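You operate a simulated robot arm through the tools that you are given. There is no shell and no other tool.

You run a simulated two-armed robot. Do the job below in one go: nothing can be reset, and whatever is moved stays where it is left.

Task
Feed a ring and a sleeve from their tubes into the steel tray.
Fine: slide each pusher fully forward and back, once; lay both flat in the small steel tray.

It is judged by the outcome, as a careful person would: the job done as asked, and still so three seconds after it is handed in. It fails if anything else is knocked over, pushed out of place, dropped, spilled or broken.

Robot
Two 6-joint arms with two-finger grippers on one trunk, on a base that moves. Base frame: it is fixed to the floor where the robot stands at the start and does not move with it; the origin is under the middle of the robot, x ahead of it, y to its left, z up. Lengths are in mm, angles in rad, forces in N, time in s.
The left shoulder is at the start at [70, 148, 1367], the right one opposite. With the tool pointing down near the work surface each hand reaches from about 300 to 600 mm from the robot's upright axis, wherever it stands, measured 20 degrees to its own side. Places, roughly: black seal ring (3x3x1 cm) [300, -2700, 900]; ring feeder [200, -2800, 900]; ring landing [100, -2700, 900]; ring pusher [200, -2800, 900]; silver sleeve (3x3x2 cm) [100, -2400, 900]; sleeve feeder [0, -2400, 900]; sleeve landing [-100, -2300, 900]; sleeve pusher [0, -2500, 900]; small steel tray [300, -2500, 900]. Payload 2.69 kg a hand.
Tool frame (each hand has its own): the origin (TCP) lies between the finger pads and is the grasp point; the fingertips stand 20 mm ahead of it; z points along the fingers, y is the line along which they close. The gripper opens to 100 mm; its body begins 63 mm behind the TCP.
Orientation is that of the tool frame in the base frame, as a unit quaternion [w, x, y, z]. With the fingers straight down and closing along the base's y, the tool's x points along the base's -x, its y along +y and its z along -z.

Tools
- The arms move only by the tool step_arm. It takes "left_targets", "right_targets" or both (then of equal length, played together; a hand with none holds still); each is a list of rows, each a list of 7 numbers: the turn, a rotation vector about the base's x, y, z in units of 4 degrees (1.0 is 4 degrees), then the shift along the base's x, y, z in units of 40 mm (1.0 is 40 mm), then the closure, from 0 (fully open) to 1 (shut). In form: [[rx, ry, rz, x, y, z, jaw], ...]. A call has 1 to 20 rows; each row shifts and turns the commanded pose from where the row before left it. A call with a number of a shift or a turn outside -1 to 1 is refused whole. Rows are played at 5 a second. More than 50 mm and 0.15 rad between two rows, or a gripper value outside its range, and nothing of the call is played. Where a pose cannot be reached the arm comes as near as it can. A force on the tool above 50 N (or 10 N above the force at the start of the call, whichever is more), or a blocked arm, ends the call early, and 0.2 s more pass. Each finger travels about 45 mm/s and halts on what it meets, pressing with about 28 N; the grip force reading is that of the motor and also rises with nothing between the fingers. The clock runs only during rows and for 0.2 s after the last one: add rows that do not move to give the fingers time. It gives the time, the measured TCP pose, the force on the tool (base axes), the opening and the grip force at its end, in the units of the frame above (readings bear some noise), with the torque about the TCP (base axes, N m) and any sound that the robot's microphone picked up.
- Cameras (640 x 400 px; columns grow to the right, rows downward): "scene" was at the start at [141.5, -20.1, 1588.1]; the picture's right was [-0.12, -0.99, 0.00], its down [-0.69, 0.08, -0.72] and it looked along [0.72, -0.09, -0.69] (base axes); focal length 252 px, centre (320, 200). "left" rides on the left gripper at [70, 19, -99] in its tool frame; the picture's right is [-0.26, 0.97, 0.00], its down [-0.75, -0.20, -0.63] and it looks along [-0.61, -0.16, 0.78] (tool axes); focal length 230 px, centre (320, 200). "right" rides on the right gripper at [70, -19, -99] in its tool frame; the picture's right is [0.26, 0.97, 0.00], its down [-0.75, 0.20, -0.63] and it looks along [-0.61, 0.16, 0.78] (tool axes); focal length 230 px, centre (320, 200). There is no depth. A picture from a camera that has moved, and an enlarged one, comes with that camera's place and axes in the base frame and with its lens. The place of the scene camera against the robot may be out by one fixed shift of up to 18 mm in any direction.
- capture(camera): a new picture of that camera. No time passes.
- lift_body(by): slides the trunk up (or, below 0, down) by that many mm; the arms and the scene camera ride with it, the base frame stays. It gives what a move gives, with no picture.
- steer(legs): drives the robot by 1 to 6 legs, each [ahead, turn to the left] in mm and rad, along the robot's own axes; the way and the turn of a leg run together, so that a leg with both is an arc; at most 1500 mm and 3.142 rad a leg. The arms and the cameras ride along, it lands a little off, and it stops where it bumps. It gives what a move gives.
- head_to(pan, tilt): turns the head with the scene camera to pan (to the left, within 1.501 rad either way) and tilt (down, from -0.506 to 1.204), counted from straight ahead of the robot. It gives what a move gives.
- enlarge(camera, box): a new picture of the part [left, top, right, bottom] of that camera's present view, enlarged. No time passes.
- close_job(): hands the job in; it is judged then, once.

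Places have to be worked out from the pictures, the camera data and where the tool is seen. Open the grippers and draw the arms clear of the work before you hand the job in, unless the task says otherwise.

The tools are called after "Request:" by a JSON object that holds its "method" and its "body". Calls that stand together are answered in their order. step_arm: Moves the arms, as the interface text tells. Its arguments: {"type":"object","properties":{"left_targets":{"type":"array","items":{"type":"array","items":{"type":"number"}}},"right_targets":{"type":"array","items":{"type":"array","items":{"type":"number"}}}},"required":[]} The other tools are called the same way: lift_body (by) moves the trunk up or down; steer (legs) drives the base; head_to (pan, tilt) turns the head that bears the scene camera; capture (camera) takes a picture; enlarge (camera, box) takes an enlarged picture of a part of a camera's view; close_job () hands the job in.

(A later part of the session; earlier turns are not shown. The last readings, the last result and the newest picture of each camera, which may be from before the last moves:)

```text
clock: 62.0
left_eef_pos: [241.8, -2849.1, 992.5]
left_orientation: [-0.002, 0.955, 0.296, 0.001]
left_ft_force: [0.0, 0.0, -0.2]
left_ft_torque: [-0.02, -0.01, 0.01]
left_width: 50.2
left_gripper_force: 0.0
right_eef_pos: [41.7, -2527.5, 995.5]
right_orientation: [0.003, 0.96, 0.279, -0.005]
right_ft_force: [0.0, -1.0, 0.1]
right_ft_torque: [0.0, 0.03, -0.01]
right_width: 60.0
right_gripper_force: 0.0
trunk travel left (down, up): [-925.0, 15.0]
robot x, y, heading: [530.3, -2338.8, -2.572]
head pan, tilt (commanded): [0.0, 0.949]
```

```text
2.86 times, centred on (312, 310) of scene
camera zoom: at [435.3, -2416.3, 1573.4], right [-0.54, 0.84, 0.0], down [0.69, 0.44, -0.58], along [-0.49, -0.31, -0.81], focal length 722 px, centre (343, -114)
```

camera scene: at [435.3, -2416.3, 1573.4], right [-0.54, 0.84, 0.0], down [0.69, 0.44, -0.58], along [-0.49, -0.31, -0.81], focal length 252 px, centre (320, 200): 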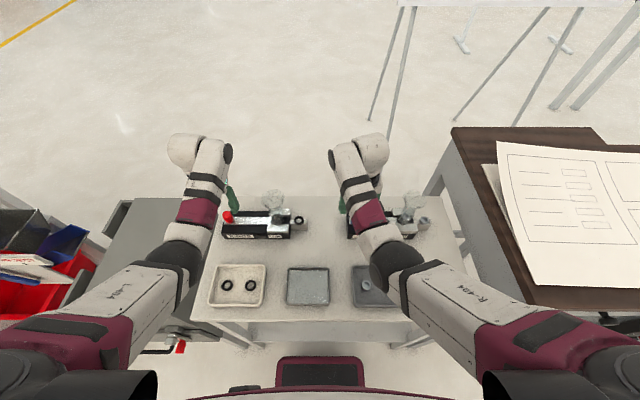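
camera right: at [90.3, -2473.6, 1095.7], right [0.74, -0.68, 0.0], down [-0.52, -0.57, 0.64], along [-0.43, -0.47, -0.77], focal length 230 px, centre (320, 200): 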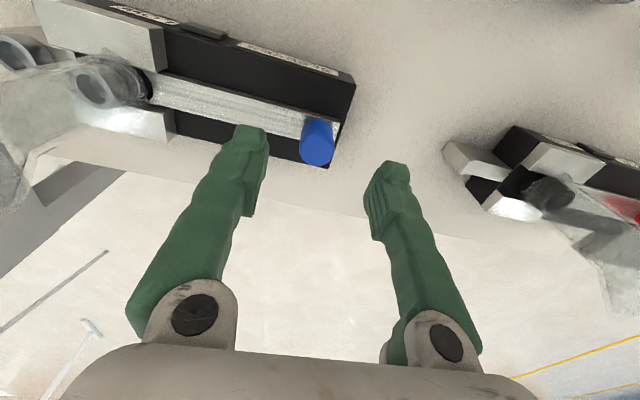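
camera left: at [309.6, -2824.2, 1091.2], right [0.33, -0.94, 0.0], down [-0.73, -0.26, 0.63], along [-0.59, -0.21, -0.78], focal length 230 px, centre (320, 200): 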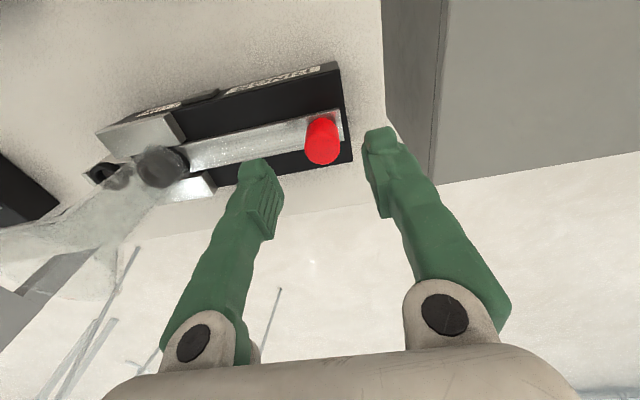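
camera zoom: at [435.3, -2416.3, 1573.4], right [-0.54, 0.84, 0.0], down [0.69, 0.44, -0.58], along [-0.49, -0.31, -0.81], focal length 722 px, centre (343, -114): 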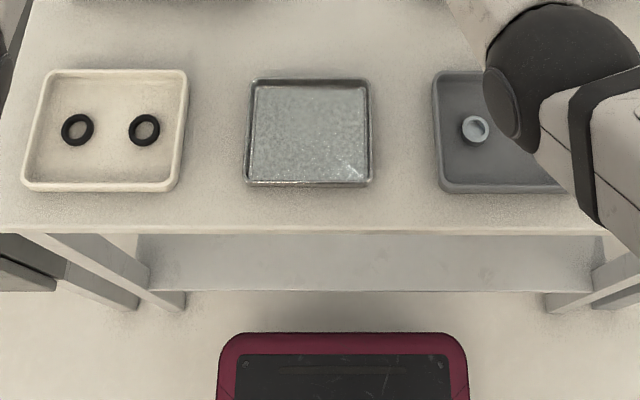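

The ring and sleeve overhang their narrow landings, so I'll grip each with fingers closing front-to-back (yaw +90°), leaning away from the funnels. First I draw both hands back 90 mm from the feeders.

Request:
{"method": "step_arm", "body": {"left_targets": [[0, 0, 0, 0.63, 0.4, -0.17, 0.4], [0, 0, 0, 0.63, 0.4, -0.17, 0.4], [0, 0, 0, 0.63, 0.4, -0.17, 0.4], [0, 0, 0, 0, 0, 0, 0.4]], "right_targets": [[0, 0, 0, 0.63, 0.4, -0.17, 0.4], [0, 0, 0, 0.63, 0.4, -0.17, 0.4], [0, 0, 0, 0.63, 0.4, -0.17, 0.4], [0, 0, 0, 0, 0, 0, 0.4]]}}

```text
clock: 62.8
left_eef_pos: [316.1, -2798.6, 971.6]
left_orientation: [-0.001, 0.955, 0.296, 0.001]
left_ft_force: [-0.1, 0.7, 0.2]
left_ft_torque: [-0.03, -0.03, -0.01]
left_width: 59.9
left_gripper_force: 0.0
right_eef_pos: [43.8, -2414.9, 983.6]
right_orientation: [-0.073, 0.964, 0.248, -0.055]
right_ft_force: [-0.3, 0.3, 0.5]
right_ft_torque: [0.01, 0.0, -0.02]
right_width: 60.1
right_gripper_force: 0.1
trunk travel left (down, up): [-925.0, 15.0]
robot x, y, heading: [528.2, -2335.5, -2.572]
head pan, tilt (commanded): [0.0, 0.949]
stopped in row 4 (right hand): the arm was blocked; the commanded pose is now the measured one
```

The right arm again drifted sideways near its limit instead of coming straight back. I check that it touched nothing.

Request:
{"method": "capture", "body": {"camera": "right"}}

Request:
{"method": "capture", "body": {"camera": "scene"}}

Request:
{"method": "enlarge", "body": {"camera": "scene", "box": [320, 180, 448, 260]}}

```text
taken
camera right: at [110.4, -2376.2, 1080.9], right [0.68, -0.71, -0.18], down [-0.47, -0.61, 0.64], along [-0.56, -0.35, -0.75], focal length 230 px, centre (320, 200)
```

right: 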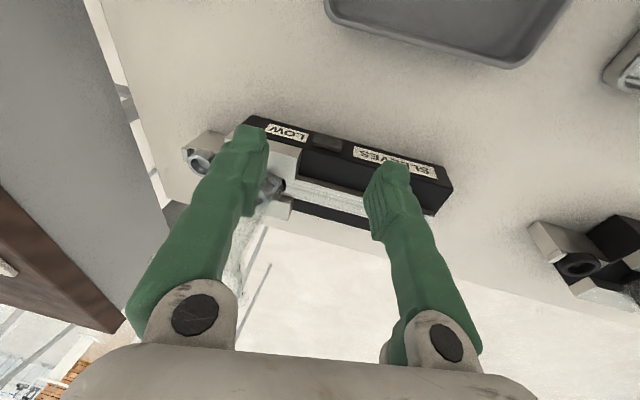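

```text
taken
camera scene: at [435.5, -2413.0, 1573.6], right [-0.54, 0.84, 0.0], down [0.69, 0.44, -0.58], along [-0.49, -0.31, -0.81], focal length 252 px, centre (320, 200)
```

scene: 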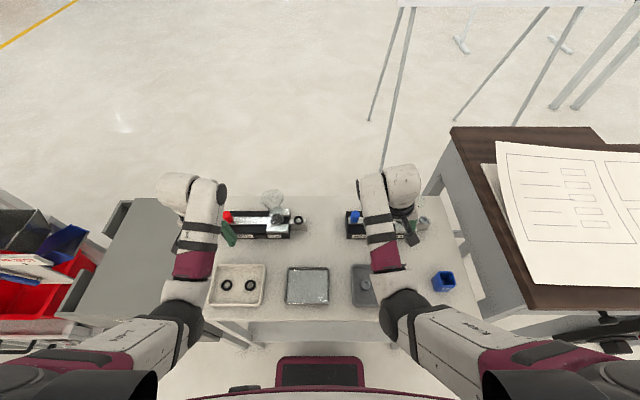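

```text
5.00 times, centred on (384, 220) of scene
camera zoom: at [435.5, -2413.0, 1573.6], right [-0.54, 0.84, 0.0], down [0.69, 0.44, -0.58], along [-0.49, -0.31, -0.81], focal length 1263 px, centre (0, 100)
```

zoom: 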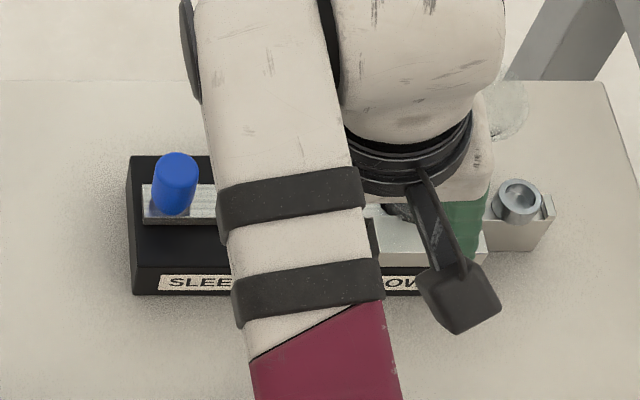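

Nothing was touched; near retraction at this height the arm just swings outward. I straighten the right tool and park it lower and further right, clear of the funnel.

Request:
{"method": "step_arm", "body": {"right_targets": [[-0.54, -0.68, 0, 0, 0.31, -0.25, 0.4], [-0.54, -0.68, 0, 0, 0.31, -0.25, 0.4], [-0.54, -0.68, 0, 0, 0.31, -0.25, 0.4], [0, 0, 0, 0, 0, 0, 0.4]]}}

Request:
{"method": "capture", "body": {"camera": "right"}}

```text
clock: 63.8
left_eef_pos: [316.7, -2800.8, 968.9]
left_orientation: [-0.001, 0.955, 0.296, 0.002]
left_ft_force: [-0.5, 0.3, 0.7]
left_ft_torque: [0.01, 0.01, -0.05]
left_width: 59.9
left_gripper_force: 0.1
right_eef_pos: [45.1, -2381.4, 953.8]
right_orientation: [-0.001, 0.968, 0.25, 0.001]
right_ft_force: [0.4, -0.4, 0.3]
right_ft_torque: [-0.01, -0.02, 0.04]
right_width: 60.0
right_gripper_force: 0.0
trunk travel left (down, up): [-925.0, 15.0]
robot x, y, heading: [528.4, -2337.9, -2.574]
head pan, tilt (commanded): [0.0, 0.949]
```

```text
taken
camera right: at [97.0, -2331.1, 1054.5], right [0.69, -0.72, 0.0], down [-0.56, -0.54, 0.63], along [-0.45, -0.44, -0.78], focal length 230 px, centre (320, 200)
```

right: 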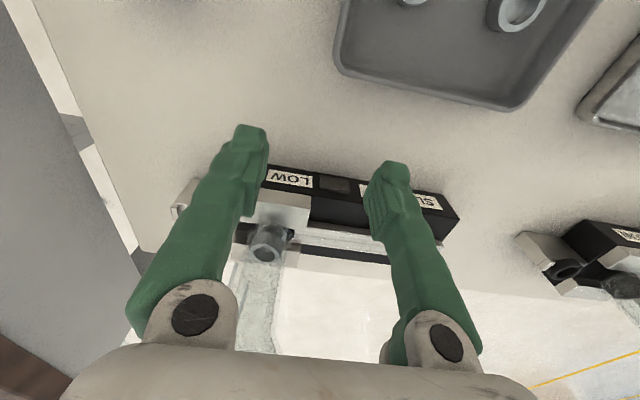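

Right hand is parked upright. Now I carry the left hand past the front of the ring funnel (staying ~50 mm short of it) to a spot before the landing.

Request:
{"method": "step_arm", "body": {"left_targets": [[0, 0, 0, -0.424, 0.712, -0.12, 0.4], [0, 0, 0, -0.424, 0.712, -0.12, 0.4], [0, 0, 0, -0.424, 0.712, -0.12, 0.4], [0, 0, 0, -0.424, 0.712, -0.12, 0.4], [0, 0, 0, -0.424, 0.712, -0.06, 0.4], [0, 0, 0, -0.424, 0.712, -0.06, 0.4], [0, 0, 0, -0.424, 0.712, -0.06, 0.4], [0, 0, 0, 0, 0, 0, 0.4]]}}

Request:
{"method": "capture", "body": {"camera": "left"}}

```text
clock: 65.1
left_eef_pos: [277.7, -2745.4, 940.8]
left_orientation: [0.085, 0.941, 0.326, 0.019]
left_ft_force: [-0.1, 0.2, -0.3]
left_ft_torque: [0.03, 0.03, -0.04]
left_width: 60.1
left_gripper_force: 0.0
left hand out of reach, approached as far as the arm can: row 6
right_eef_pos: [45.1, -2381.6, 952.8]
right_orientation: [0.0, 0.968, 0.251, 0.001]
right_ft_force: [-0.3, 0.3, -0.8]
right_ft_torque: [0.0, 0.05, 0.0]
right_width: 59.8
right_gripper_force: 0.0
trunk travel left (down, up): [-925.0, 15.0]
robot x, y, heading: [529.5, -2337.7, -2.573]
head pan, tilt (commanded): [0.0, 0.949]
stopped in row 6 (left hand): the arm was blocked; the commanded pose is now the measured one
```

```text
taken
camera left: at [335.5, -2700.3, 1040.7], right [0.39, -0.91, 0.17], down [-0.77, -0.22, 0.6], along [-0.51, -0.36, -0.78], focal length 230 px, centre (320, 200)
```

left: 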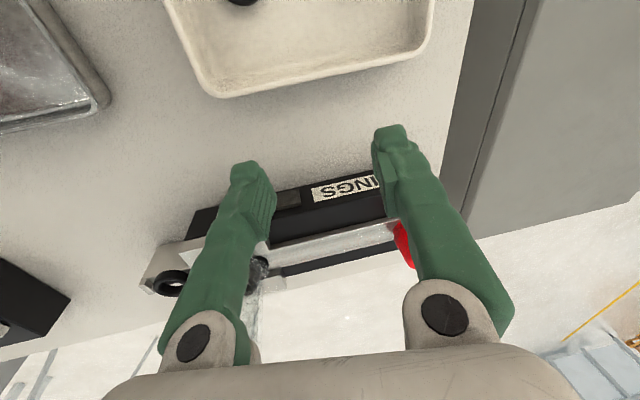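

The arm cannot fold closer than ~430 mm there; I was a bit too far back. I raise the trunk its last 15 mm to gain folding room, then straighten the tool and go 10 mm forward before passing the funnel.

Request:
{"method": "lift_body", "body": {"by": 15}}

Request:
{"method": "step_arm", "body": {"left_targets": [[0.7, 0.44, 0, -0.07, -0.045, -0.08, 0.4], [0.7, 0.44, 0, -0.07, -0.045, -0.08, 0.4], [0.7, 0.44, 0, -0.07, -0.045, -0.08, 0.4], [0, 0, 0, 0, 0, 0, 0.4]]}}

Request:
{"method": "capture", "body": {"camera": "left"}}

```text
clock: 65.7
left_eef_pos: [276.6, -2743.9, 955.8]
left_orientation: [0.084, 0.941, 0.326, 0.018]
left_ft_force: [-0.1, 0.4, -0.4]
left_ft_torque: [0.0, -0.02, 0.04]
left_width: 60.0
left_gripper_force: 0.0
right_eef_pos: [44.2, -2380.9, 968.5]
right_orientation: [0.0, 0.968, 0.251, 0.0]
right_ft_force: [-0.4, -0.4, 0.3]
right_ft_torque: [0.01, -0.02, 0.0]
right_width: 60.1
right_gripper_force: 0.1
trunk travel left (down, up): [-940.0, 0.0]
robot x, y, heading: [530.4, -2341.8, -2.579]
head pan, tilt (commanded): [0.0, 0.949]
```

```text
clock: 66.7
left_eef_pos: [269.3, -2748.3, 945.8]
left_orientation: [-0.002, 0.945, 0.326, -0.001]
left_ft_force: [-0.9, 0.0, 0.3]
left_ft_torque: [0.01, 0.01, 0.01]
left_width: 60.1
left_gripper_force: 0.1
right_eef_pos: [45.1, -2380.9, 968.0]
right_orientation: [0.0, 0.968, 0.251, 0.0]
right_ft_force: [-0.1, -0.3, 0.1]
right_ft_torque: [-0.01, 0.0, 0.03]
right_width: 60.1
right_gripper_force: 0.1
trunk travel left (down, up): [-940.0, 0.0]
robot x, y, heading: [528.6, -2336.4, -2.572]
head pan, tilt (commanded): [0.0, 0.949]
```

```text
taken
camera left: at [336.1, -2719.3, 1044.9], right [0.39, -0.92, 0.0], down [-0.71, -0.31, 0.63], along [-0.58, -0.25, -0.78], focal length 230 px, centre (320, 200)
```

left: 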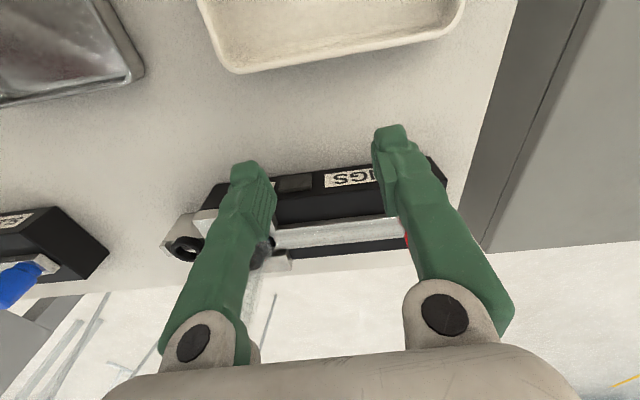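

Upright again at 440 mm ahead. Now I slide the left hand right, past the funnel front, keeping this distance and rising slightly.

Request:
{"method": "step_arm", "body": {"left_targets": [[0, 0, 0, -0.39, 0.6115, 0.05, 0.4], [0, 0, 0, -0.39, 0.6115, 0.05, 0.4], [0, 0, 0, -0.39, 0.6115, 0.05, 0.4], [0, 0, 0, -0.39, 0.6115, 0.05, 0.4], [0, 0, 0, -0.39, 0.6115, 0.05, 0.4], [0, 0, 0, 0, 0, 0, 0.4]]}}

Request:
{"method": "capture", "body": {"camera": "left"}}

Request:
{"method": "capture", "body": {"camera": "scene"}}

```text
clock: 67.8
left_eef_pos: [242.8, -2735.1, 949.8]
left_orientation: [0.076, 0.93, 0.359, 0.007]
left_ft_force: [0.0, -0.5, 0.0]
left_ft_torque: [0.01, -0.01, 0.02]
left_width: 60.0
left_gripper_force: 0.1
left hand out of reach, approached as far as the arm can: row 5
right_eef_pos: [45.1, -2381.0, 968.9]
right_orientation: [0.0, 0.968, 0.25, 0.001]
right_ft_force: [-0.5, 0.3, 0.1]
right_ft_torque: [-0.01, -0.02, 0.01]
right_width: 59.9
right_gripper_force: 0.0
trunk travel left (down, up): [-940.0, 0.0]
robot x, y, heading: [529.8, -2338.1, -2.573]
head pan, tilt (commanded): [0.0, 0.949]
stopped in row 5 (left hand): the arm was blocked; the commanded pose is now the measured one
```

```text
taken
camera left: at [300.8, -2687.0, 1047.6], right [0.45, -0.88, 0.15], down [-0.73, -0.27, 0.62], along [-0.51, -0.39, -0.77], focal length 230 px, centre (320, 200)
```

left: 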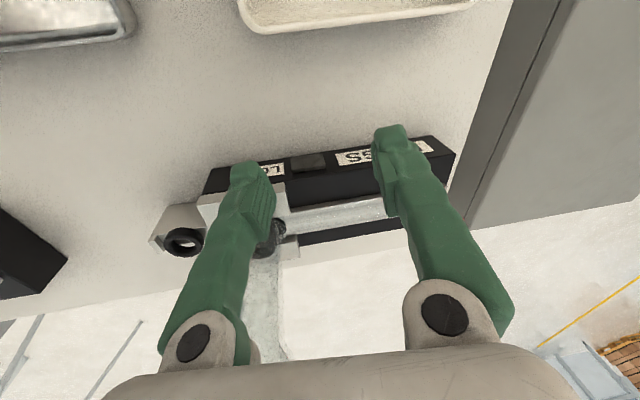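

```text
taken
camera scene: at [434.4, -2415.1, 1588.3], right [-0.54, 0.84, 0.0], down [0.69, 0.44, -0.58], along [-0.49, -0.31, -0.81], focal length 252 px, centre (320, 200)
```

scene: 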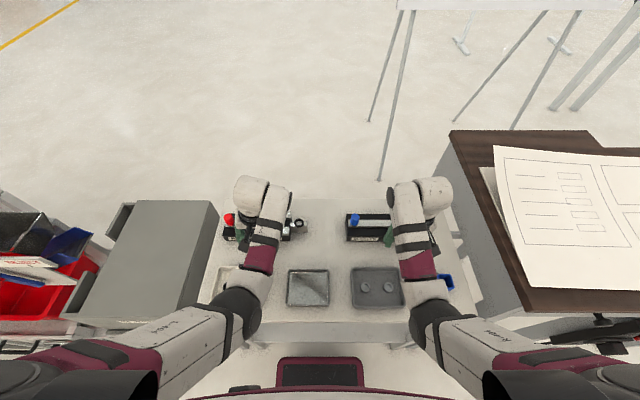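

Blocked once more, so the limit is not simply the folding distance. The left elbow looks low near the table's front edge and beige tray; I check that closely.

Request:
{"method": "enlarge", "body": {"camera": "scene", "box": [170, 220, 330, 320]}}

Request:
{"method": "enlarge", "body": {"camera": "scene", "box": [330, 220, 490, 320]}}

```text
4.00 times, centred on (250, 270) of scene
camera zoom: at [434.4, -2415.1, 1588.3], right [-0.54, 0.84, 0.0], down [0.69, 0.44, -0.58], along [-0.49, -0.31, -0.81], focal length 1010 px, centre (600, -80)
```

zoom: 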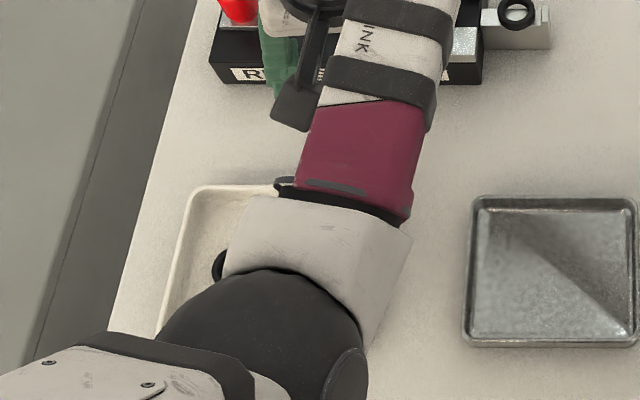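

```text
4.00 times, centred on (410, 270) of scene
camera zoom: at [434.4, -2415.1, 1588.3], right [-0.54, 0.84, 0.0], down [0.69, 0.44, -0.58], along [-0.49, -0.31, -0.81], focal length 1010 px, centre (-40, -80)
```

zoom: 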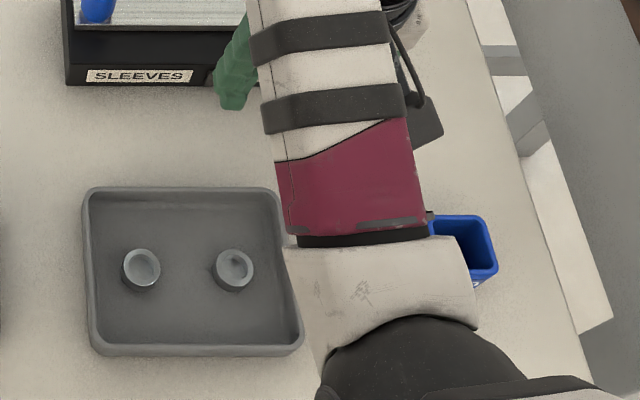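

No contact: the limit is the shoulder's inward swing (each hand can only go ~10° inward). Standing ~100 mm further right and 25 mm further back will put ring, sleeve and tray in comfortable range, so I back off and re-approach with that offset.

Request:
{"method": "steer", "body": {"legs": [[-450, 0], [0, -0.3], [338, 0], [0, 0.3]]}}

Request:
{"method": "capture", "body": {"camera": "scene"}}

```text
clock: 74.2
left_eef_pos: [293.7, -2579.7, 951.2]
left_orientation: [0.076, 0.932, 0.355, 0.006]
left_ft_force: [-0.3, -0.4, -0.3]
left_ft_torque: [-0.01, -0.02, 0.01]
left_width: 60.1
left_gripper_force: 0.0
right_eef_pos: [97.5, -2224.3, 967.7]
right_orientation: [0.0, 0.969, 0.247, 0.001]
right_ft_force: [0.1, 0.0, -0.1]
right_ft_torque: [-0.02, -0.01, 0.0]
right_width: 60.1
right_gripper_force: 0.2
trunk travel left (down, up): [-940.0, 0.0]
robot x, y, heading: [582.2, -2186.6, -2.583]
head pan, tilt (commanded): [0.0, 0.949]
```

```text
taken
camera scene: at [488.7, -2261.1, 1588.2], right [-0.53, 0.85, 0.0], down [0.69, 0.43, -0.58], along [-0.49, -0.31, -0.81], focal length 252 px, centre (320, 200)
```

scene: 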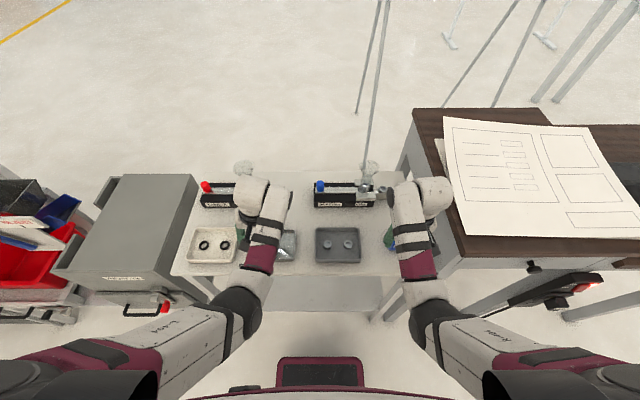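

Well placed: the axis is now ~100 mm right of before. Here, with free space around, I straighten the left tool and turn both hands towards yaw +90° so the fingers will close front-to-back.

Request:
{"method": "step_arm", "body": {"left_targets": [[0.66, 0.31, 0, 0, 0, 0, 0.4], [0.66, 0.31, 0, 0, 0, 0, 0.4], [0.66, 0.31, 0, 0, 0, 0, 0.4], [0, 0, 1, 0, 0, 0, 0.4], [0, 0, 1, 0, 0, 0, 0.4], [0, 0, 1, 0, 0, 0, 0.4], [0, 0, 1, 0, 0, 0, 0.4], [0, 0, 1, 0, 0, 0, 0.4], [0, 0, 1, 0, 0, 0, 0.4], [0, 0, 1, 0, 0, 0, 0.4]], "right_targets": [[0, 0, 1, 0, 0, 0, 0.4], [0, 0, 1, 0, 0, 0, 0.4], [0, 0, 1, 0, 0, 0, 0.4], [0, 0, 1, 0, 0, 0, 0.4], [0, 0, 1, 0, 0, 0, 0.4], [0, 0, 1, 0, 0, 0, 0.4], [0, 0, 1, 0, 0, 0, 0.4], [0, 0, 1, 0, 0, 0, 0.4], [0, 0, 1, 0, 0, 0, 0.4], [0, 0, 1, 0, 0, 0, 0.4]]}}

Request:
{"method": "capture", "body": {"camera": "scene"}}

```text
clock: 76.5
left_eef_pos: [294.1, -2578.4, 950.4]
left_orientation: [0.0, 0.82, 0.572, 0.0]
left_ft_force: [0.4, -0.3, 0.8]
left_ft_torque: [-0.01, -0.02, 0.01]
left_width: 59.9
left_gripper_force: 0.1
right_eef_pos: [98.8, -2224.5, 969.5]
right_orientation: [-0.001, 0.825, 0.565, 0.0]
right_ft_force: [0.2, 0.6, -0.2]
right_ft_torque: [-0.03, -0.02, -0.02]
right_width: 60.0
right_gripper_force: 0.1
trunk travel left (down, up): [-940.0, 0.0]
robot x, y, heading: [582.1, -2183.6, -2.577]
head pan, tilt (commanded): [0.0, 0.949]
```

```text
taken
camera scene: at [490.3, -2262.0, 1588.3], right [-0.53, 0.85, 0.0], down [0.69, 0.43, -0.58], along [-0.49, -0.31, -0.81], focal length 252 px, centre (320, 200)
```

scene: 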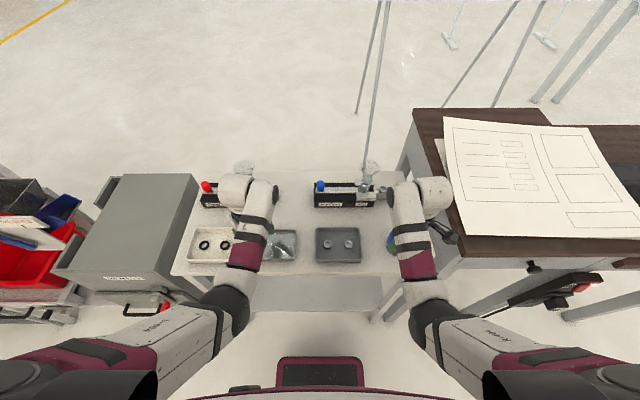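

Rotation works cleanly. I finish the yaw on both hands and lean both palms ~15° to the right (away from the funnels).

Request:
{"method": "step_arm", "body": {"left_targets": [[0, 0, 1, 0, 0, 0, 0.4], [0, 0, 1, 0, 0, 0, 0.4], [0, 0, 1, 0, 0, 0, 0.4], [0, 0, 1, 0, 0, 0, 0.4], [0, 0, 1, 0, 0, 0, 0.4], [0, 0, 1, 0, 0, 0, 0.4], [0, 0, 1, 0, 0, 0, 0.4], [0, 0, 1, 0, 0, 0, 0.4], [0, 0, 1, 0, 0, 0, 0.4], [0, 0, 1, 0, 0, 0, 0.4], [0, 0, 1, 0, 0, 0, 0.4], [0, 0, 1, 0, 0, 0, 0.4], [0, 0, 1, 0, 0, 0, 0.4], [-0.79, -0.504, 0, 0, 0, 0, 0.4], [-0.79, -0.504, 0, 0, 0, 0, 0.4], [-0.79, -0.504, 0, 0, 0, 0, 0.4], [-0.79, -0.504, 0, 0, 0, 0, 0.4]], "right_targets": [[0, 0, 1, 0, 0, 0, 0.4], [0, 0, 1, 0, 0, 0, 0.4], [0, 0, 1, 0, 0, 0, 0.4], [0, 0, 1, 0, 0, 0, 0.4], [0, 0, 1, 0, 0, 0, 0.4], [0, 0, 1, 0, 0, 0, 0.4], [0, 0, 1, 0, 0, 0, 0.4], [0, 0, 1, 0, 0, 0, 0.4], [0, 0, 1, 0, 0, 0, 0.4], [0, 0, 1, 0, 0, 0, 0.4], [0, 0, 1, 0, 0, 0, 0.4], [0, 0, 1, 0, 0, 0, 0.4], [0, 0, 1, 0, 0, 0, 0.4], [-0.79, -0.504, 0, 0, 0, 0, 0.4], [-0.79, -0.504, 0, 0, 0, 0, 0.4], [-0.79, -0.504, 0, 0, 0, 0, 0.4], [-0.79, -0.504, 0, 0, 0, 0, 0.4]]}}

Request:
{"method": "capture", "body": {"camera": "left"}}

Request:
{"method": "capture", "body": {"camera": "right"}}

Request:
{"method": "capture", "body": {"camera": "scene"}}

```text
clock: 80.0
left_eef_pos: [301.6, -2591.2, 951.1]
left_orientation: [0.125, 0.475, 0.868, -0.068]
left_ft_force: [-0.3, 0.0, 0.7]
left_ft_torque: [0.02, -0.01, 0.03]
left_width: 60.3
left_gripper_force: 0.1
right_eef_pos: [100.5, -2223.7, 969.1]
right_orientation: [0.115, 0.491, 0.861, -0.062]
right_ft_force: [0.4, -0.4, 0.2]
right_ft_torque: [-0.01, 0.02, 0.02]
right_width: 59.8
right_gripper_force: 0.0
trunk travel left (down, up): [-940.0, 0.0]
robot x, y, heading: [583.3, -2190.5, -2.582]
head pan, tilt (commanded): [0.0, 0.949]
```

```text
taken
camera left: at [266.5, -2500.7, 1025.9], right [0.95, 0.31, 0.08], down [0.12, -0.57, 0.82], along [0.3, -0.76, -0.57], focal length 230 px, centre (320, 200)
```

left: 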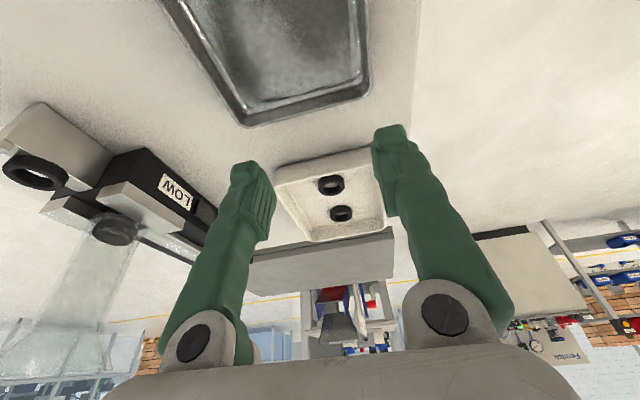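

```text
taken
camera right: at [35.9, -2153.4, 1048.0], right [0.7, 0.71, -0.06], down [0.45, -0.38, 0.8], along [0.55, -0.59, -0.59], focal length 230 px, centre (320, 200)
```

right: 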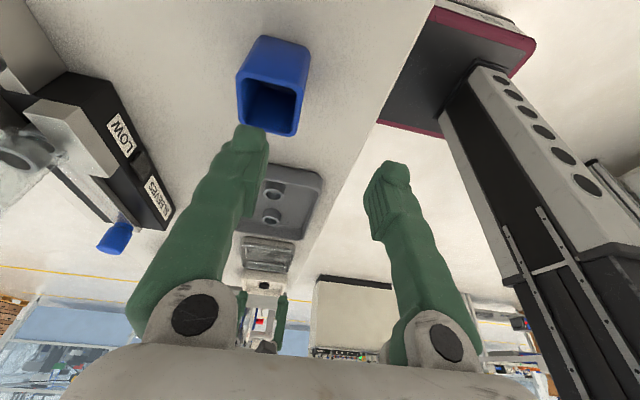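

```text
taken
camera scene: at [489.8, -2261.4, 1588.3], right [-0.53, 0.85, 0.0], down [0.69, 0.43, -0.58], along [-0.49, -0.31, -0.81], focal length 252 px, centre (320, 200)
```

scene: 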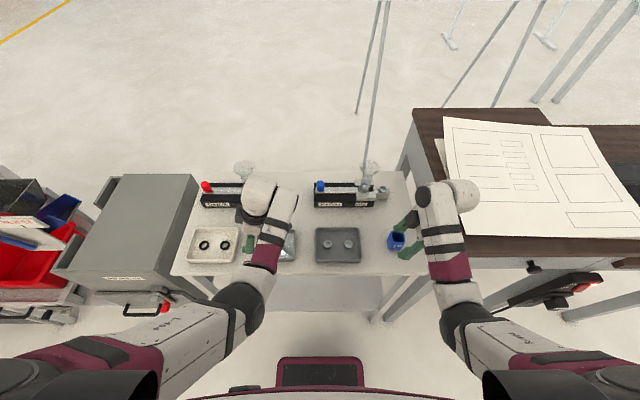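

Both tools now point with the palms leaning right. Before the last approach I lift the right hand over the blue bin and shift the left hand slightly right and back, clear of the ring funnel.

Request:
{"method": "step_arm", "body": {"left_targets": [[0, 0, 0, -0.17, 0.26, 0.1, 0.4], [0, 0, 0, 0.15, 0.47, 0.1, 0.4], [0, 0, 0, 0, 0, 0, 0.4], [0, 0, 0, 0, 0, 0, 0.4]], "right_targets": [[0, 0, 0, 0, 0, 0.45, 0.4], [0, 0, 0, -0.63, -0.4, 0, 0.4], [0, 0, 0, 0, 0, 0, 0.4], [0, 0, 0, 0, 0, 0, 0.4]]}}

```text
clock: 81.2
left_eef_pos: [308.0, -2608.7, 970.4]
left_orientation: [0.151, 0.46, 0.869, -0.102]
left_ft_force: [-0.1, -0.2, -0.4]
left_ft_torque: [0.04, 0.01, 0.02]
left_width: 60.1
left_gripper_force: 0.0
right_eef_pos: [73.8, -2238.8, 985.2]
right_orientation: [0.114, 0.491, 0.861, -0.061]
right_ft_force: [0.0, 0.4, 0.4]
right_ft_torque: [-0.01, 0.05, 0.0]
right_width: 60.1
right_gripper_force: 0.0
trunk travel left (down, up): [-940.0, 0.0]
robot x, y, heading: [587.2, -2187.4, -2.582]
head pan, tilt (commanded): [0.0, 0.949]
stopped in row 4 (left hand): the arm was blocked; the commanded pose is now the measured one
```

The left arm drifted again: leaning right, its wrist can't be inward of the shoulder when folded this close. I move it forward first (free space here), restore the lean to 15°, then bring it over to the ring's line.

Request:
{"method": "step_arm", "body": {"left_targets": [[0.73, 0.23, 0, -0.65, -0.417, 0, 0.4], [0.73, 0.23, 0, -0.65, -0.417, -0.1, 0.4], [0, 0, 0, -0.262, 0.411, 0, 0.4], [0, 0, 0, -0.262, 0.411, 0, 0.4], [0, 0, 0, 0, 0, 0, 0.4], [0, 0, 0, 0, 0, 0, 0.4]]}}

Request:
{"method": "capture", "body": {"camera": "left"}}

Request:
{"method": "capture", "body": {"camera": "scene"}}

```text
clock: 82.7
left_eef_pos: [232.9, -2606.7, 966.3]
left_orientation: [0.11, 0.466, 0.876, -0.063]
left_ft_force: [0.3, 0.2, 1.4]
left_ft_torque: [0.0, -0.01, 0.0]
left_width: 59.9
left_gripper_force: 0.1
right_eef_pos: [75.5, -2240.4, 985.7]
right_orientation: [0.114, 0.492, 0.861, -0.06]
right_ft_force: [-0.1, 0.5, -0.5]
right_ft_torque: [0.03, 0.01, 0.0]
right_width: 60.4
right_gripper_force: 0.0
trunk travel left (down, up): [-940.0, 0.0]
robot x, y, heading: [586.0, -2186.8, -2.576]
head pan, tilt (commanded): [0.0, 0.949]
```

```text
taken
camera left: at [197.9, -2519.0, 1043.9], right [0.94, 0.33, 0.06], down [0.15, -0.58, 0.8], along [0.3, -0.74, -0.6], focal length 230 px, centre (320, 200)
```

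left: 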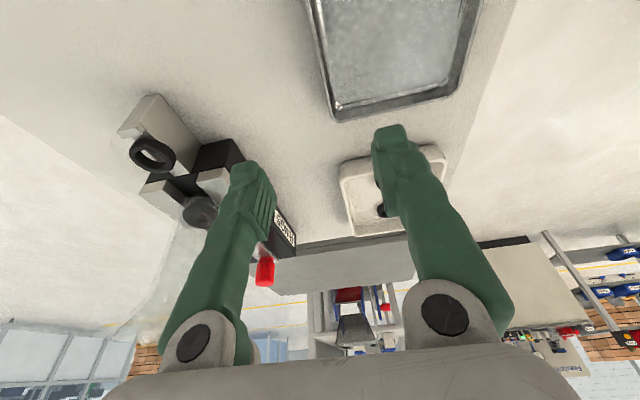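

```text
taken
camera scene: at [490.5, -2262.4, 1588.3], right [-0.53, 0.85, 0.0], down [0.69, 0.43, -0.58], along [-0.49, -0.31, -0.81], focal length 252 px, centre (320, 200)
```

scene: 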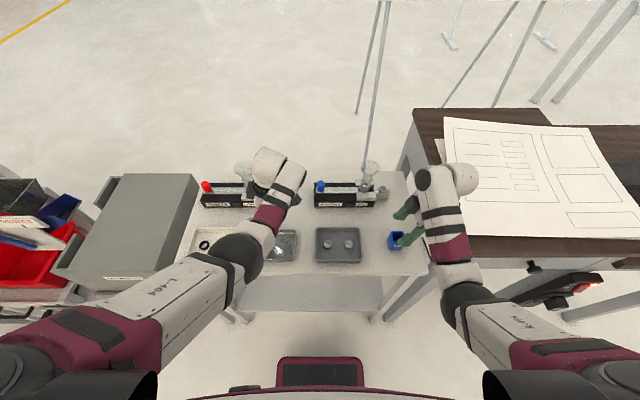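

The left camera now sees the ring on its landing at about (127, -2670). I drive in the remaining 100 mm; the hand will stop just short of the landing, above everything but beside the funnel.

Request:
{"method": "steer", "body": {"legs": [[60, 0]]}}

Request:
{"method": "capture", "body": {"camera": "left"}}

Request:
{"method": "capture", "body": {"camera": "right"}}

Request:
{"method": "capture", "body": {"camera": "scene"}}

```text
clock: 84.2
left_eef_pos: [192.4, -2634.1, 963.0]
left_orientation: [0.116, 0.462, 0.877, -0.06]
left_ft_force: [-0.1, -0.9, 0.0]
left_ft_torque: [0.04, -0.06, 0.02]
left_width: 59.6
left_gripper_force: 0.1
right_eef_pos: [33.6, -2265.0, 987.9]
right_orientation: [0.113, 0.492, 0.861, -0.063]
right_ft_force: [-0.9, -0.5, -0.9]
right_ft_torque: [0.01, -0.07, -0.01]
right_width: 59.8
right_gripper_force: 0.1
trunk travel left (down, up): [-940.0, 0.0]
robot x, y, heading: [538.0, -2213.3, -2.585]
head pan, tilt (commanded): [0.0, 0.949]
stopped in leg 1: the robot was blocked; the commanded pose is now the measured one
```

```text
taken
camera left: at [156.0, -2546.2, 1041.1], right [0.94, 0.34, 0.07], down [0.15, -0.58, 0.8], along [0.31, -0.74, -0.59], focal length 230 px, centre (320, 200)
```

left: 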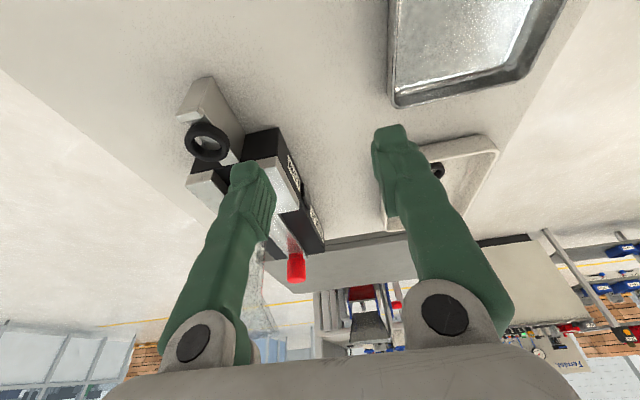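

```text
taken
camera right: at [-30.7, -2194.7, 1066.6], right [0.7, 0.71, -0.06], down [0.46, -0.38, 0.8], along [0.54, -0.59, -0.59], focal length 230 px, centre (320, 200)
```

right: 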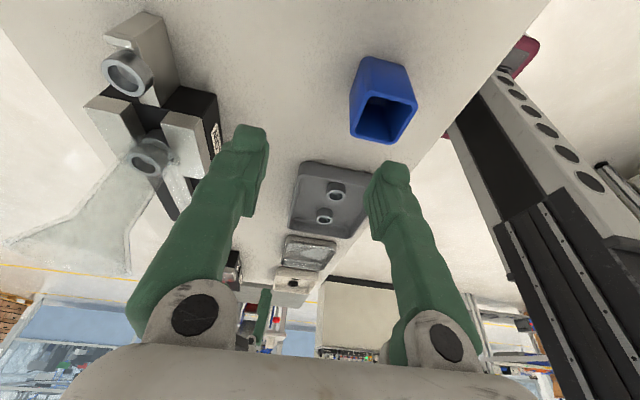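

```text
taken
camera scene: at [428.0, -2301.2, 1587.1], right [-0.53, 0.85, 0.0], down [0.69, 0.44, -0.57], along [-0.49, -0.31, -0.82], focal length 252 px, centre (320, 200)
```

scene: 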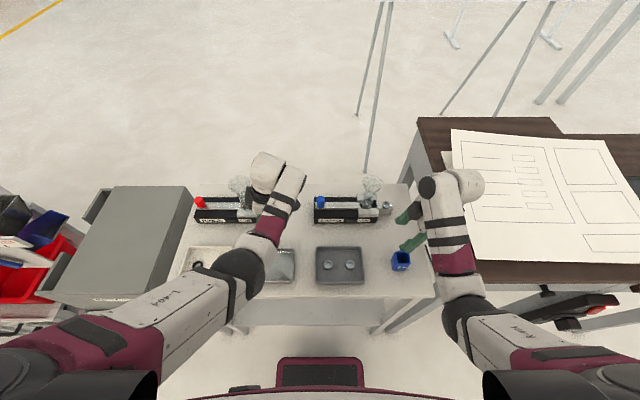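

The drive stopped after 54 mm ("blocked"), though I stood nearer before. I check what might be touching: left elbow near the beige tray, the right arm near the desk.

Request:
{"method": "enlarge", "body": {"camera": "scene", "box": [170, 220, 330, 320]}}

Request:
{"method": "enlarge", "body": {"camera": "scene", "box": [360, 220, 520, 320]}}

Request:
{"method": "head_to", "body": {"pan": 0.0, "tilt": 1.2}}

Request:
{"method": "capture", "body": {"camera": "scene"}}

```text
4.00 times, centred on (250, 270) of scene
camera zoom: at [428.0, -2301.2, 1587.1], right [-0.53, 0.85, 0.0], down [0.69, 0.44, -0.57], along [-0.49, -0.31, -0.82], focal length 1010 px, centre (600, -80)
```

zoom: 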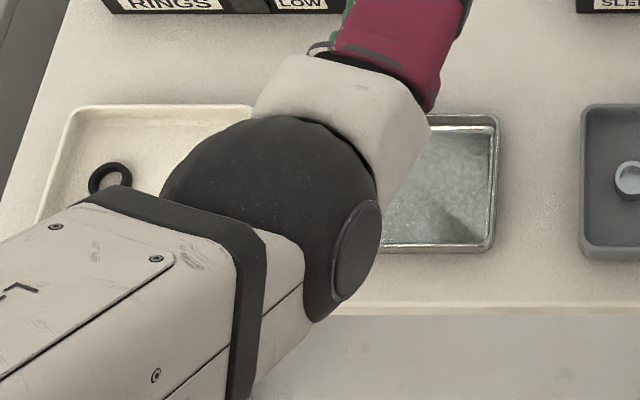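

```text
4.00 times, centred on (440, 270) of scene
camera zoom: at [428.0, -2301.2, 1587.1], right [-0.53, 0.85, 0.0], down [0.69, 0.44, -0.57], along [-0.49, -0.31, -0.82], focal length 1010 px, centre (-160, -80)
```

zoom: 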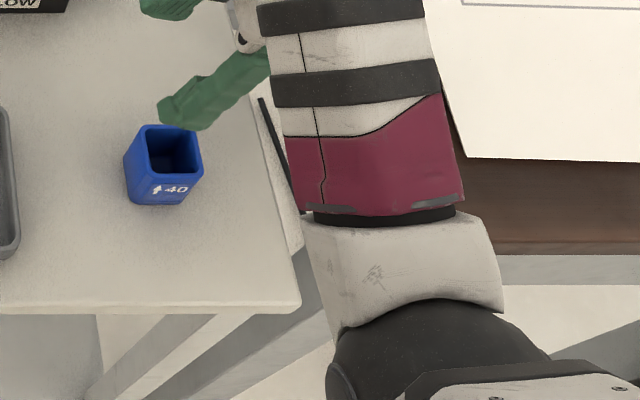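

```text
clock: 84.9
left_eef_pos: [198.8, -2630.4, 966.7]
left_orientation: [0.114, 0.462, 0.877, -0.063]
left_ft_force: [0.0, 0.0, -0.2]
left_ft_torque: [0.0, -0.03, 0.0]
left_width: 59.9
left_gripper_force: 0.0
right_eef_pos: [38.5, -2262.4, 989.7]
right_orientation: [0.111, 0.491, 0.861, -0.067]
right_ft_force: [0.0, -0.9, 0.0]
right_ft_torque: [0.02, -0.01, 0.03]
right_width: 59.9
right_gripper_force: 0.0
trunk travel left (down, up): [-940.0, 0.0]
robot x, y, heading: [534.5, -2217.0, -2.58]
head pan, tilt (commanded): [0.0, 1.201]
```

```text
taken
camera scene: at [451.4, -2286.2, 1571.8], right [-0.53, 0.85, 0.0], down [0.79, 0.5, -0.36], along [-0.31, -0.19, -0.93], focal length 252 px, centre (320, 200)
```

scene: 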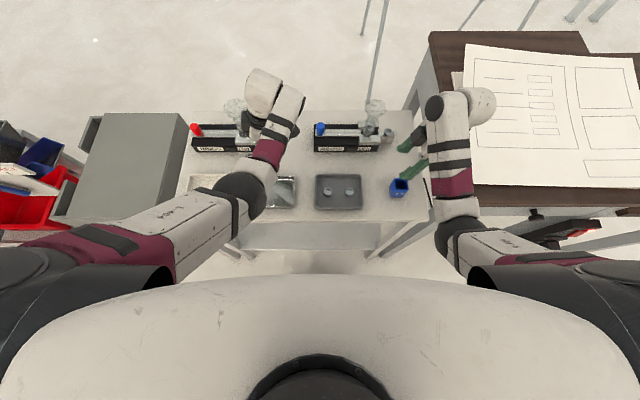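

I want the elbow heights: I zoom the same elbow features in this tilted view to triangulate them against the previous view.

Request:
{"method": "enlarge", "body": {"camera": "scene", "box": [170, 140, 330, 240]}}

Request:
{"method": "enlarge", "body": {"camera": "scene", "box": [370, 140, 530, 240]}}

Request:
{"method": "head_to", "body": {"pan": 0.0, "tilt": 0.95}}

Request:
{"method": "enlarge", "body": {"camera": "scene", "box": [170, 220, 330, 320]}}

Request:
{"method": "enlarge", "body": {"camera": "scene", "box": [370, 220, 530, 320]}}

```text
4.00 times, centred on (250, 190) of scene
camera zoom: at [451.4, -2286.2, 1571.8], right [-0.53, 0.85, 0.0], down [0.79, 0.5, -0.36], along [-0.31, -0.19, -0.93], focal length 1010 px, centre (600, 240)
```

zoom: 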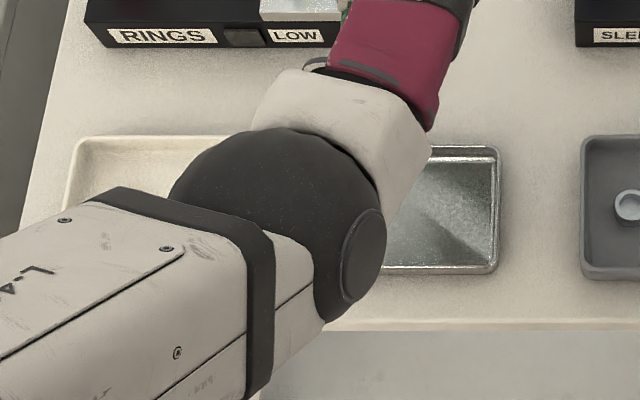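

```text
4.00 times, centred on (450, 190) of scene
camera zoom: at [451.4, -2286.2, 1571.8], right [-0.53, 0.85, 0.0], down [0.79, 0.5, -0.36], along [-0.31, -0.19, -0.93], focal length 1010 px, centre (-200, 240)
```

zoom: 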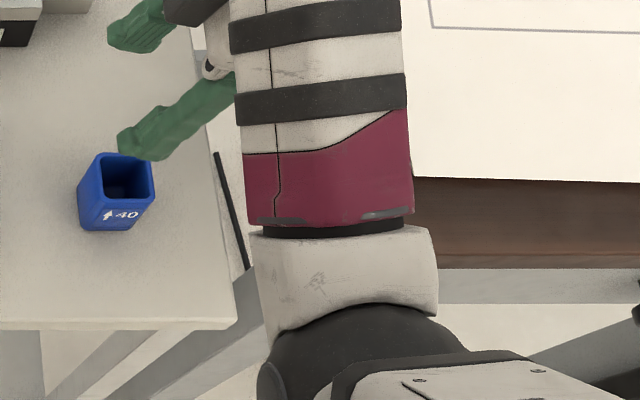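

```text
clock: 85.7
left_eef_pos: [199.0, -2629.4, 968.7]
left_orientation: [0.114, 0.462, 0.877, -0.066]
left_ft_force: [-0.2, 0.4, 1.3]
left_ft_torque: [-0.03, -0.02, 0.0]
left_width: 60.0
left_gripper_force: 0.1
right_eef_pos: [40.6, -2259.3, 992.0]
right_orientation: [0.11, 0.491, 0.861, -0.068]
right_ft_force: [0.6, 0.3, 0.4]
right_ft_torque: [0.02, 0.02, 0.0]
right_width: 60.1
right_gripper_force: 0.0
trunk travel left (down, up): [-940.0, 0.0]
robot x, y, heading: [536.0, -2216.7, -2.575]
head pan, tilt (commanded): [0.0, 0.949]
```

```text
4.00 times, centred on (250, 270) of scene
camera zoom: at [441.1, -2292.7, 1588.3], right [-0.53, 0.85, 0.0], down [0.69, 0.43, -0.58], along [-0.49, -0.31, -0.81], focal length 1010 px, centre (600, -80)
```

zoom: 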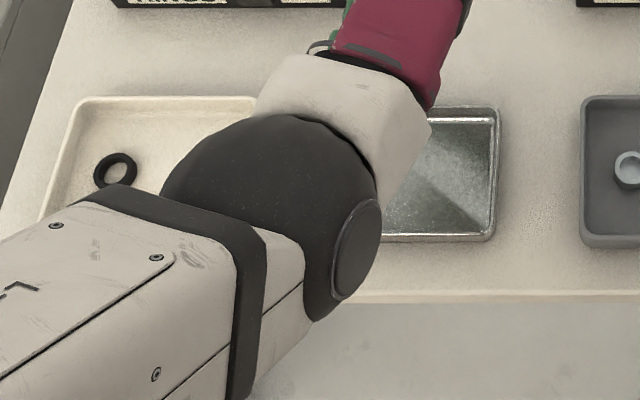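

```text
4.00 times, centred on (450, 270) of scene
camera zoom: at [441.1, -2292.7, 1588.3], right [-0.53, 0.85, 0.0], down [0.69, 0.43, -0.58], along [-0.49, -0.31, -0.81], focal length 1010 px, centre (-200, -80)
```

zoom: 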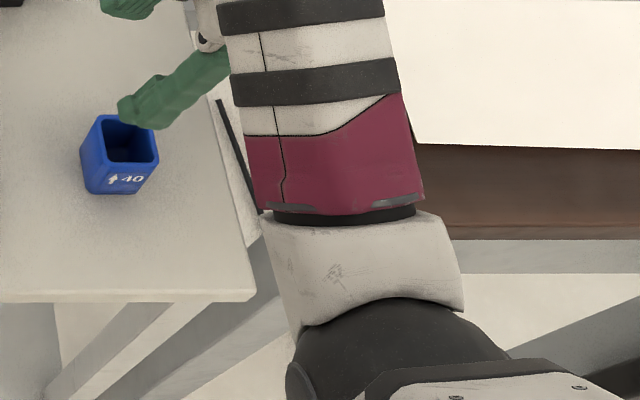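

The elbows turn out to be high (z≈1250–1300), so no arm part touches the trays or desk. I look down right and left at floor level to find what stopped the base.

Request:
{"method": "head_to", "body": {"pan": -0.9, "tilt": 1.0}}

Request:
{"method": "capture", "body": {"camera": "scene"}}

Request:
{"method": "head_to", "body": {"pan": 0.9, "tilt": 1.0}}

Request:
{"method": "capture", "body": {"camera": "scene"}}

```text
clock: 86.9
left_eef_pos: [199.2, -2628.4, 968.1]
left_orientation: [0.114, 0.461, 0.877, -0.065]
left_ft_force: [-0.4, -0.7, 0.5]
left_ft_torque: [0.01, -0.03, 0.01]
left_width: 59.7
left_gripper_force: 0.1
right_eef_pos: [41.3, -2260.1, 992.3]
right_orientation: [0.11, 0.491, 0.861, -0.068]
right_ft_force: [0.2, 0.0, -0.2]
right_ft_torque: [0.01, 0.01, -0.01]
right_width: 60.2
right_gripper_force: 0.0
trunk travel left (down, up): [-940.0, 0.0]
robot x, y, heading: [533.7, -2216.5, -2.581]
head pan, tilt (commanded): [-0.901, 1.0]
```

```text
taken
camera scene: at [436.5, -2231.2, 1584.7], right [0.33, 0.94, 0.0], down [0.79, -0.28, -0.54], along [-0.51, 0.18, -0.84], focal length 252 px, centre (320, 200)
```

scene: 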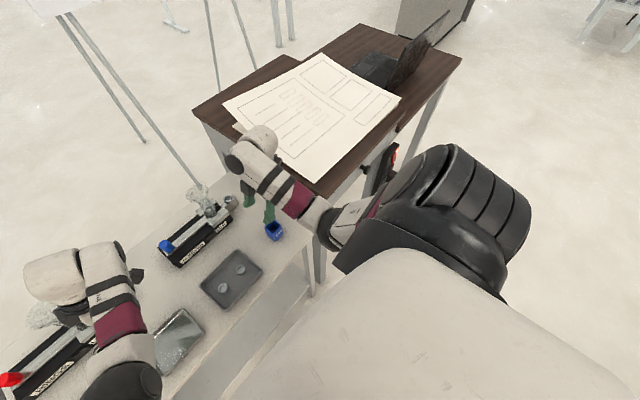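

```text
clock: 88.7
left_eef_pos: [199.4, -2629.0, 968.8]
left_orientation: [0.114, 0.462, 0.877, -0.064]
left_ft_force: [-0.5, 0.6, 0.1]
left_ft_torque: [0.03, 0.01, -0.02]
left_width: 60.0
left_gripper_force: 0.0
right_eef_pos: [40.3, -2260.0, 992.0]
right_orientation: [0.11, 0.491, 0.861, -0.068]
right_ft_force: [-0.1, 0.4, 0.1]
right_ft_torque: [0.01, 0.02, 0.01]
right_width: 59.7
right_gripper_force: 0.1
trunk travel left (down, up): [-940.0, 0.0]
robot x, y, heading: [535.1, -2219.1, -2.579]
head pan, tilt (commanded): [0.901, 1.0]
```

```text
taken
camera scene: at [494.7, -2323.5, 1584.7], right [-0.99, 0.11, 0.0], down [0.09, 0.84, -0.54], along [-0.06, -0.54, -0.84], focal length 252 px, centre (320, 200)
```

scene: 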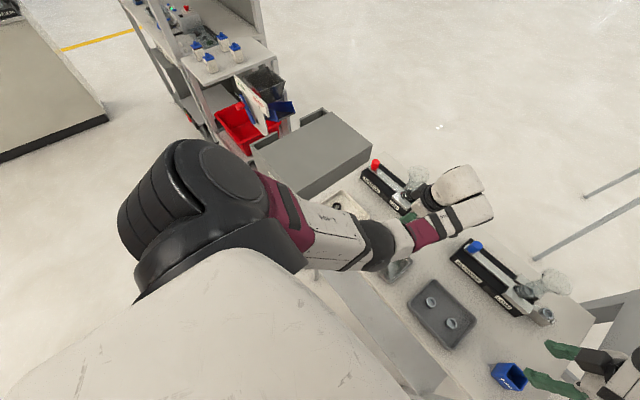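

The shoulder and desk are clear of each other. I zoom around the left hand and the ring funnel, and around the right hand, to be sure nothing is pressed there.

Request:
{"method": "enlarge", "body": {"camera": "scene", "box": [350, 140, 510, 240]}}

Request:
{"method": "enlarge", "body": {"camera": "scene", "box": [480, 240, 640, 340]}}

Request:
{"method": "enlarge", "body": {"camera": "scene", "box": [230, 180, 390, 280]}}

```text
4.00 times, centred on (430, 190) of scene
camera zoom: at [494.7, -2323.5, 1584.7], right [-0.99, 0.11, 0.0], down [0.09, 0.84, -0.54], along [-0.06, -0.54, -0.84], focal length 1010 px, centre (-120, 240)
```

zoom: 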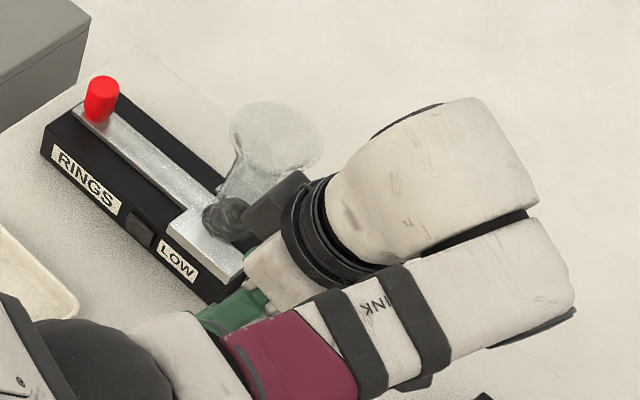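

```text
4.00 times, centred on (560, 290) of scene
camera zoom: at [494.7, -2323.5, 1584.7], right [-0.99, 0.11, 0.0], down [0.09, 0.84, -0.54], along [-0.06, -0.54, -0.84], focal length 1010 px, centre (-640, -160)
```

zoom: 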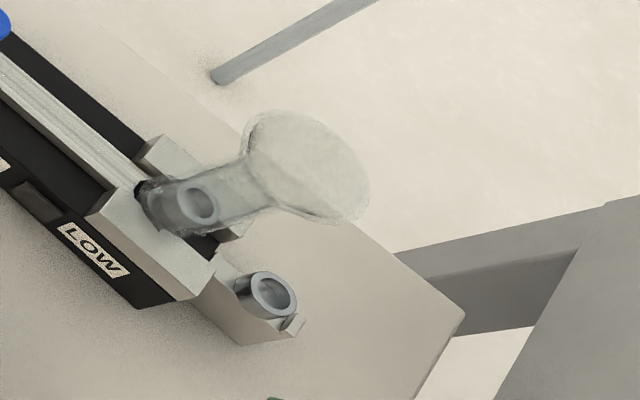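

```text
4.00 times, centred on (310, 230) of scene
camera zoom: at [494.7, -2323.5, 1584.7], right [-0.99, 0.11, 0.0], down [0.09, 0.84, -0.54], along [-0.06, -0.54, -0.84], focal length 1010 px, centre (360, 80)
```

zoom: 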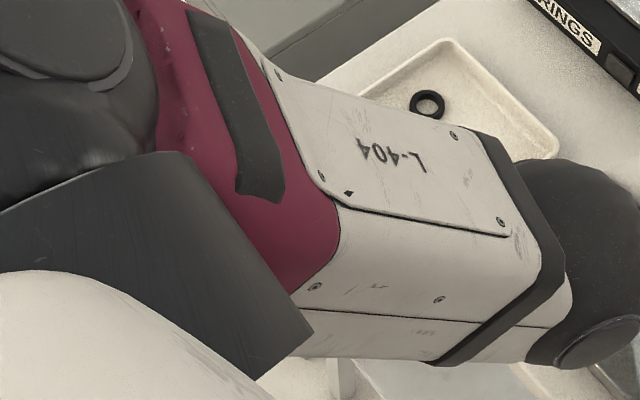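

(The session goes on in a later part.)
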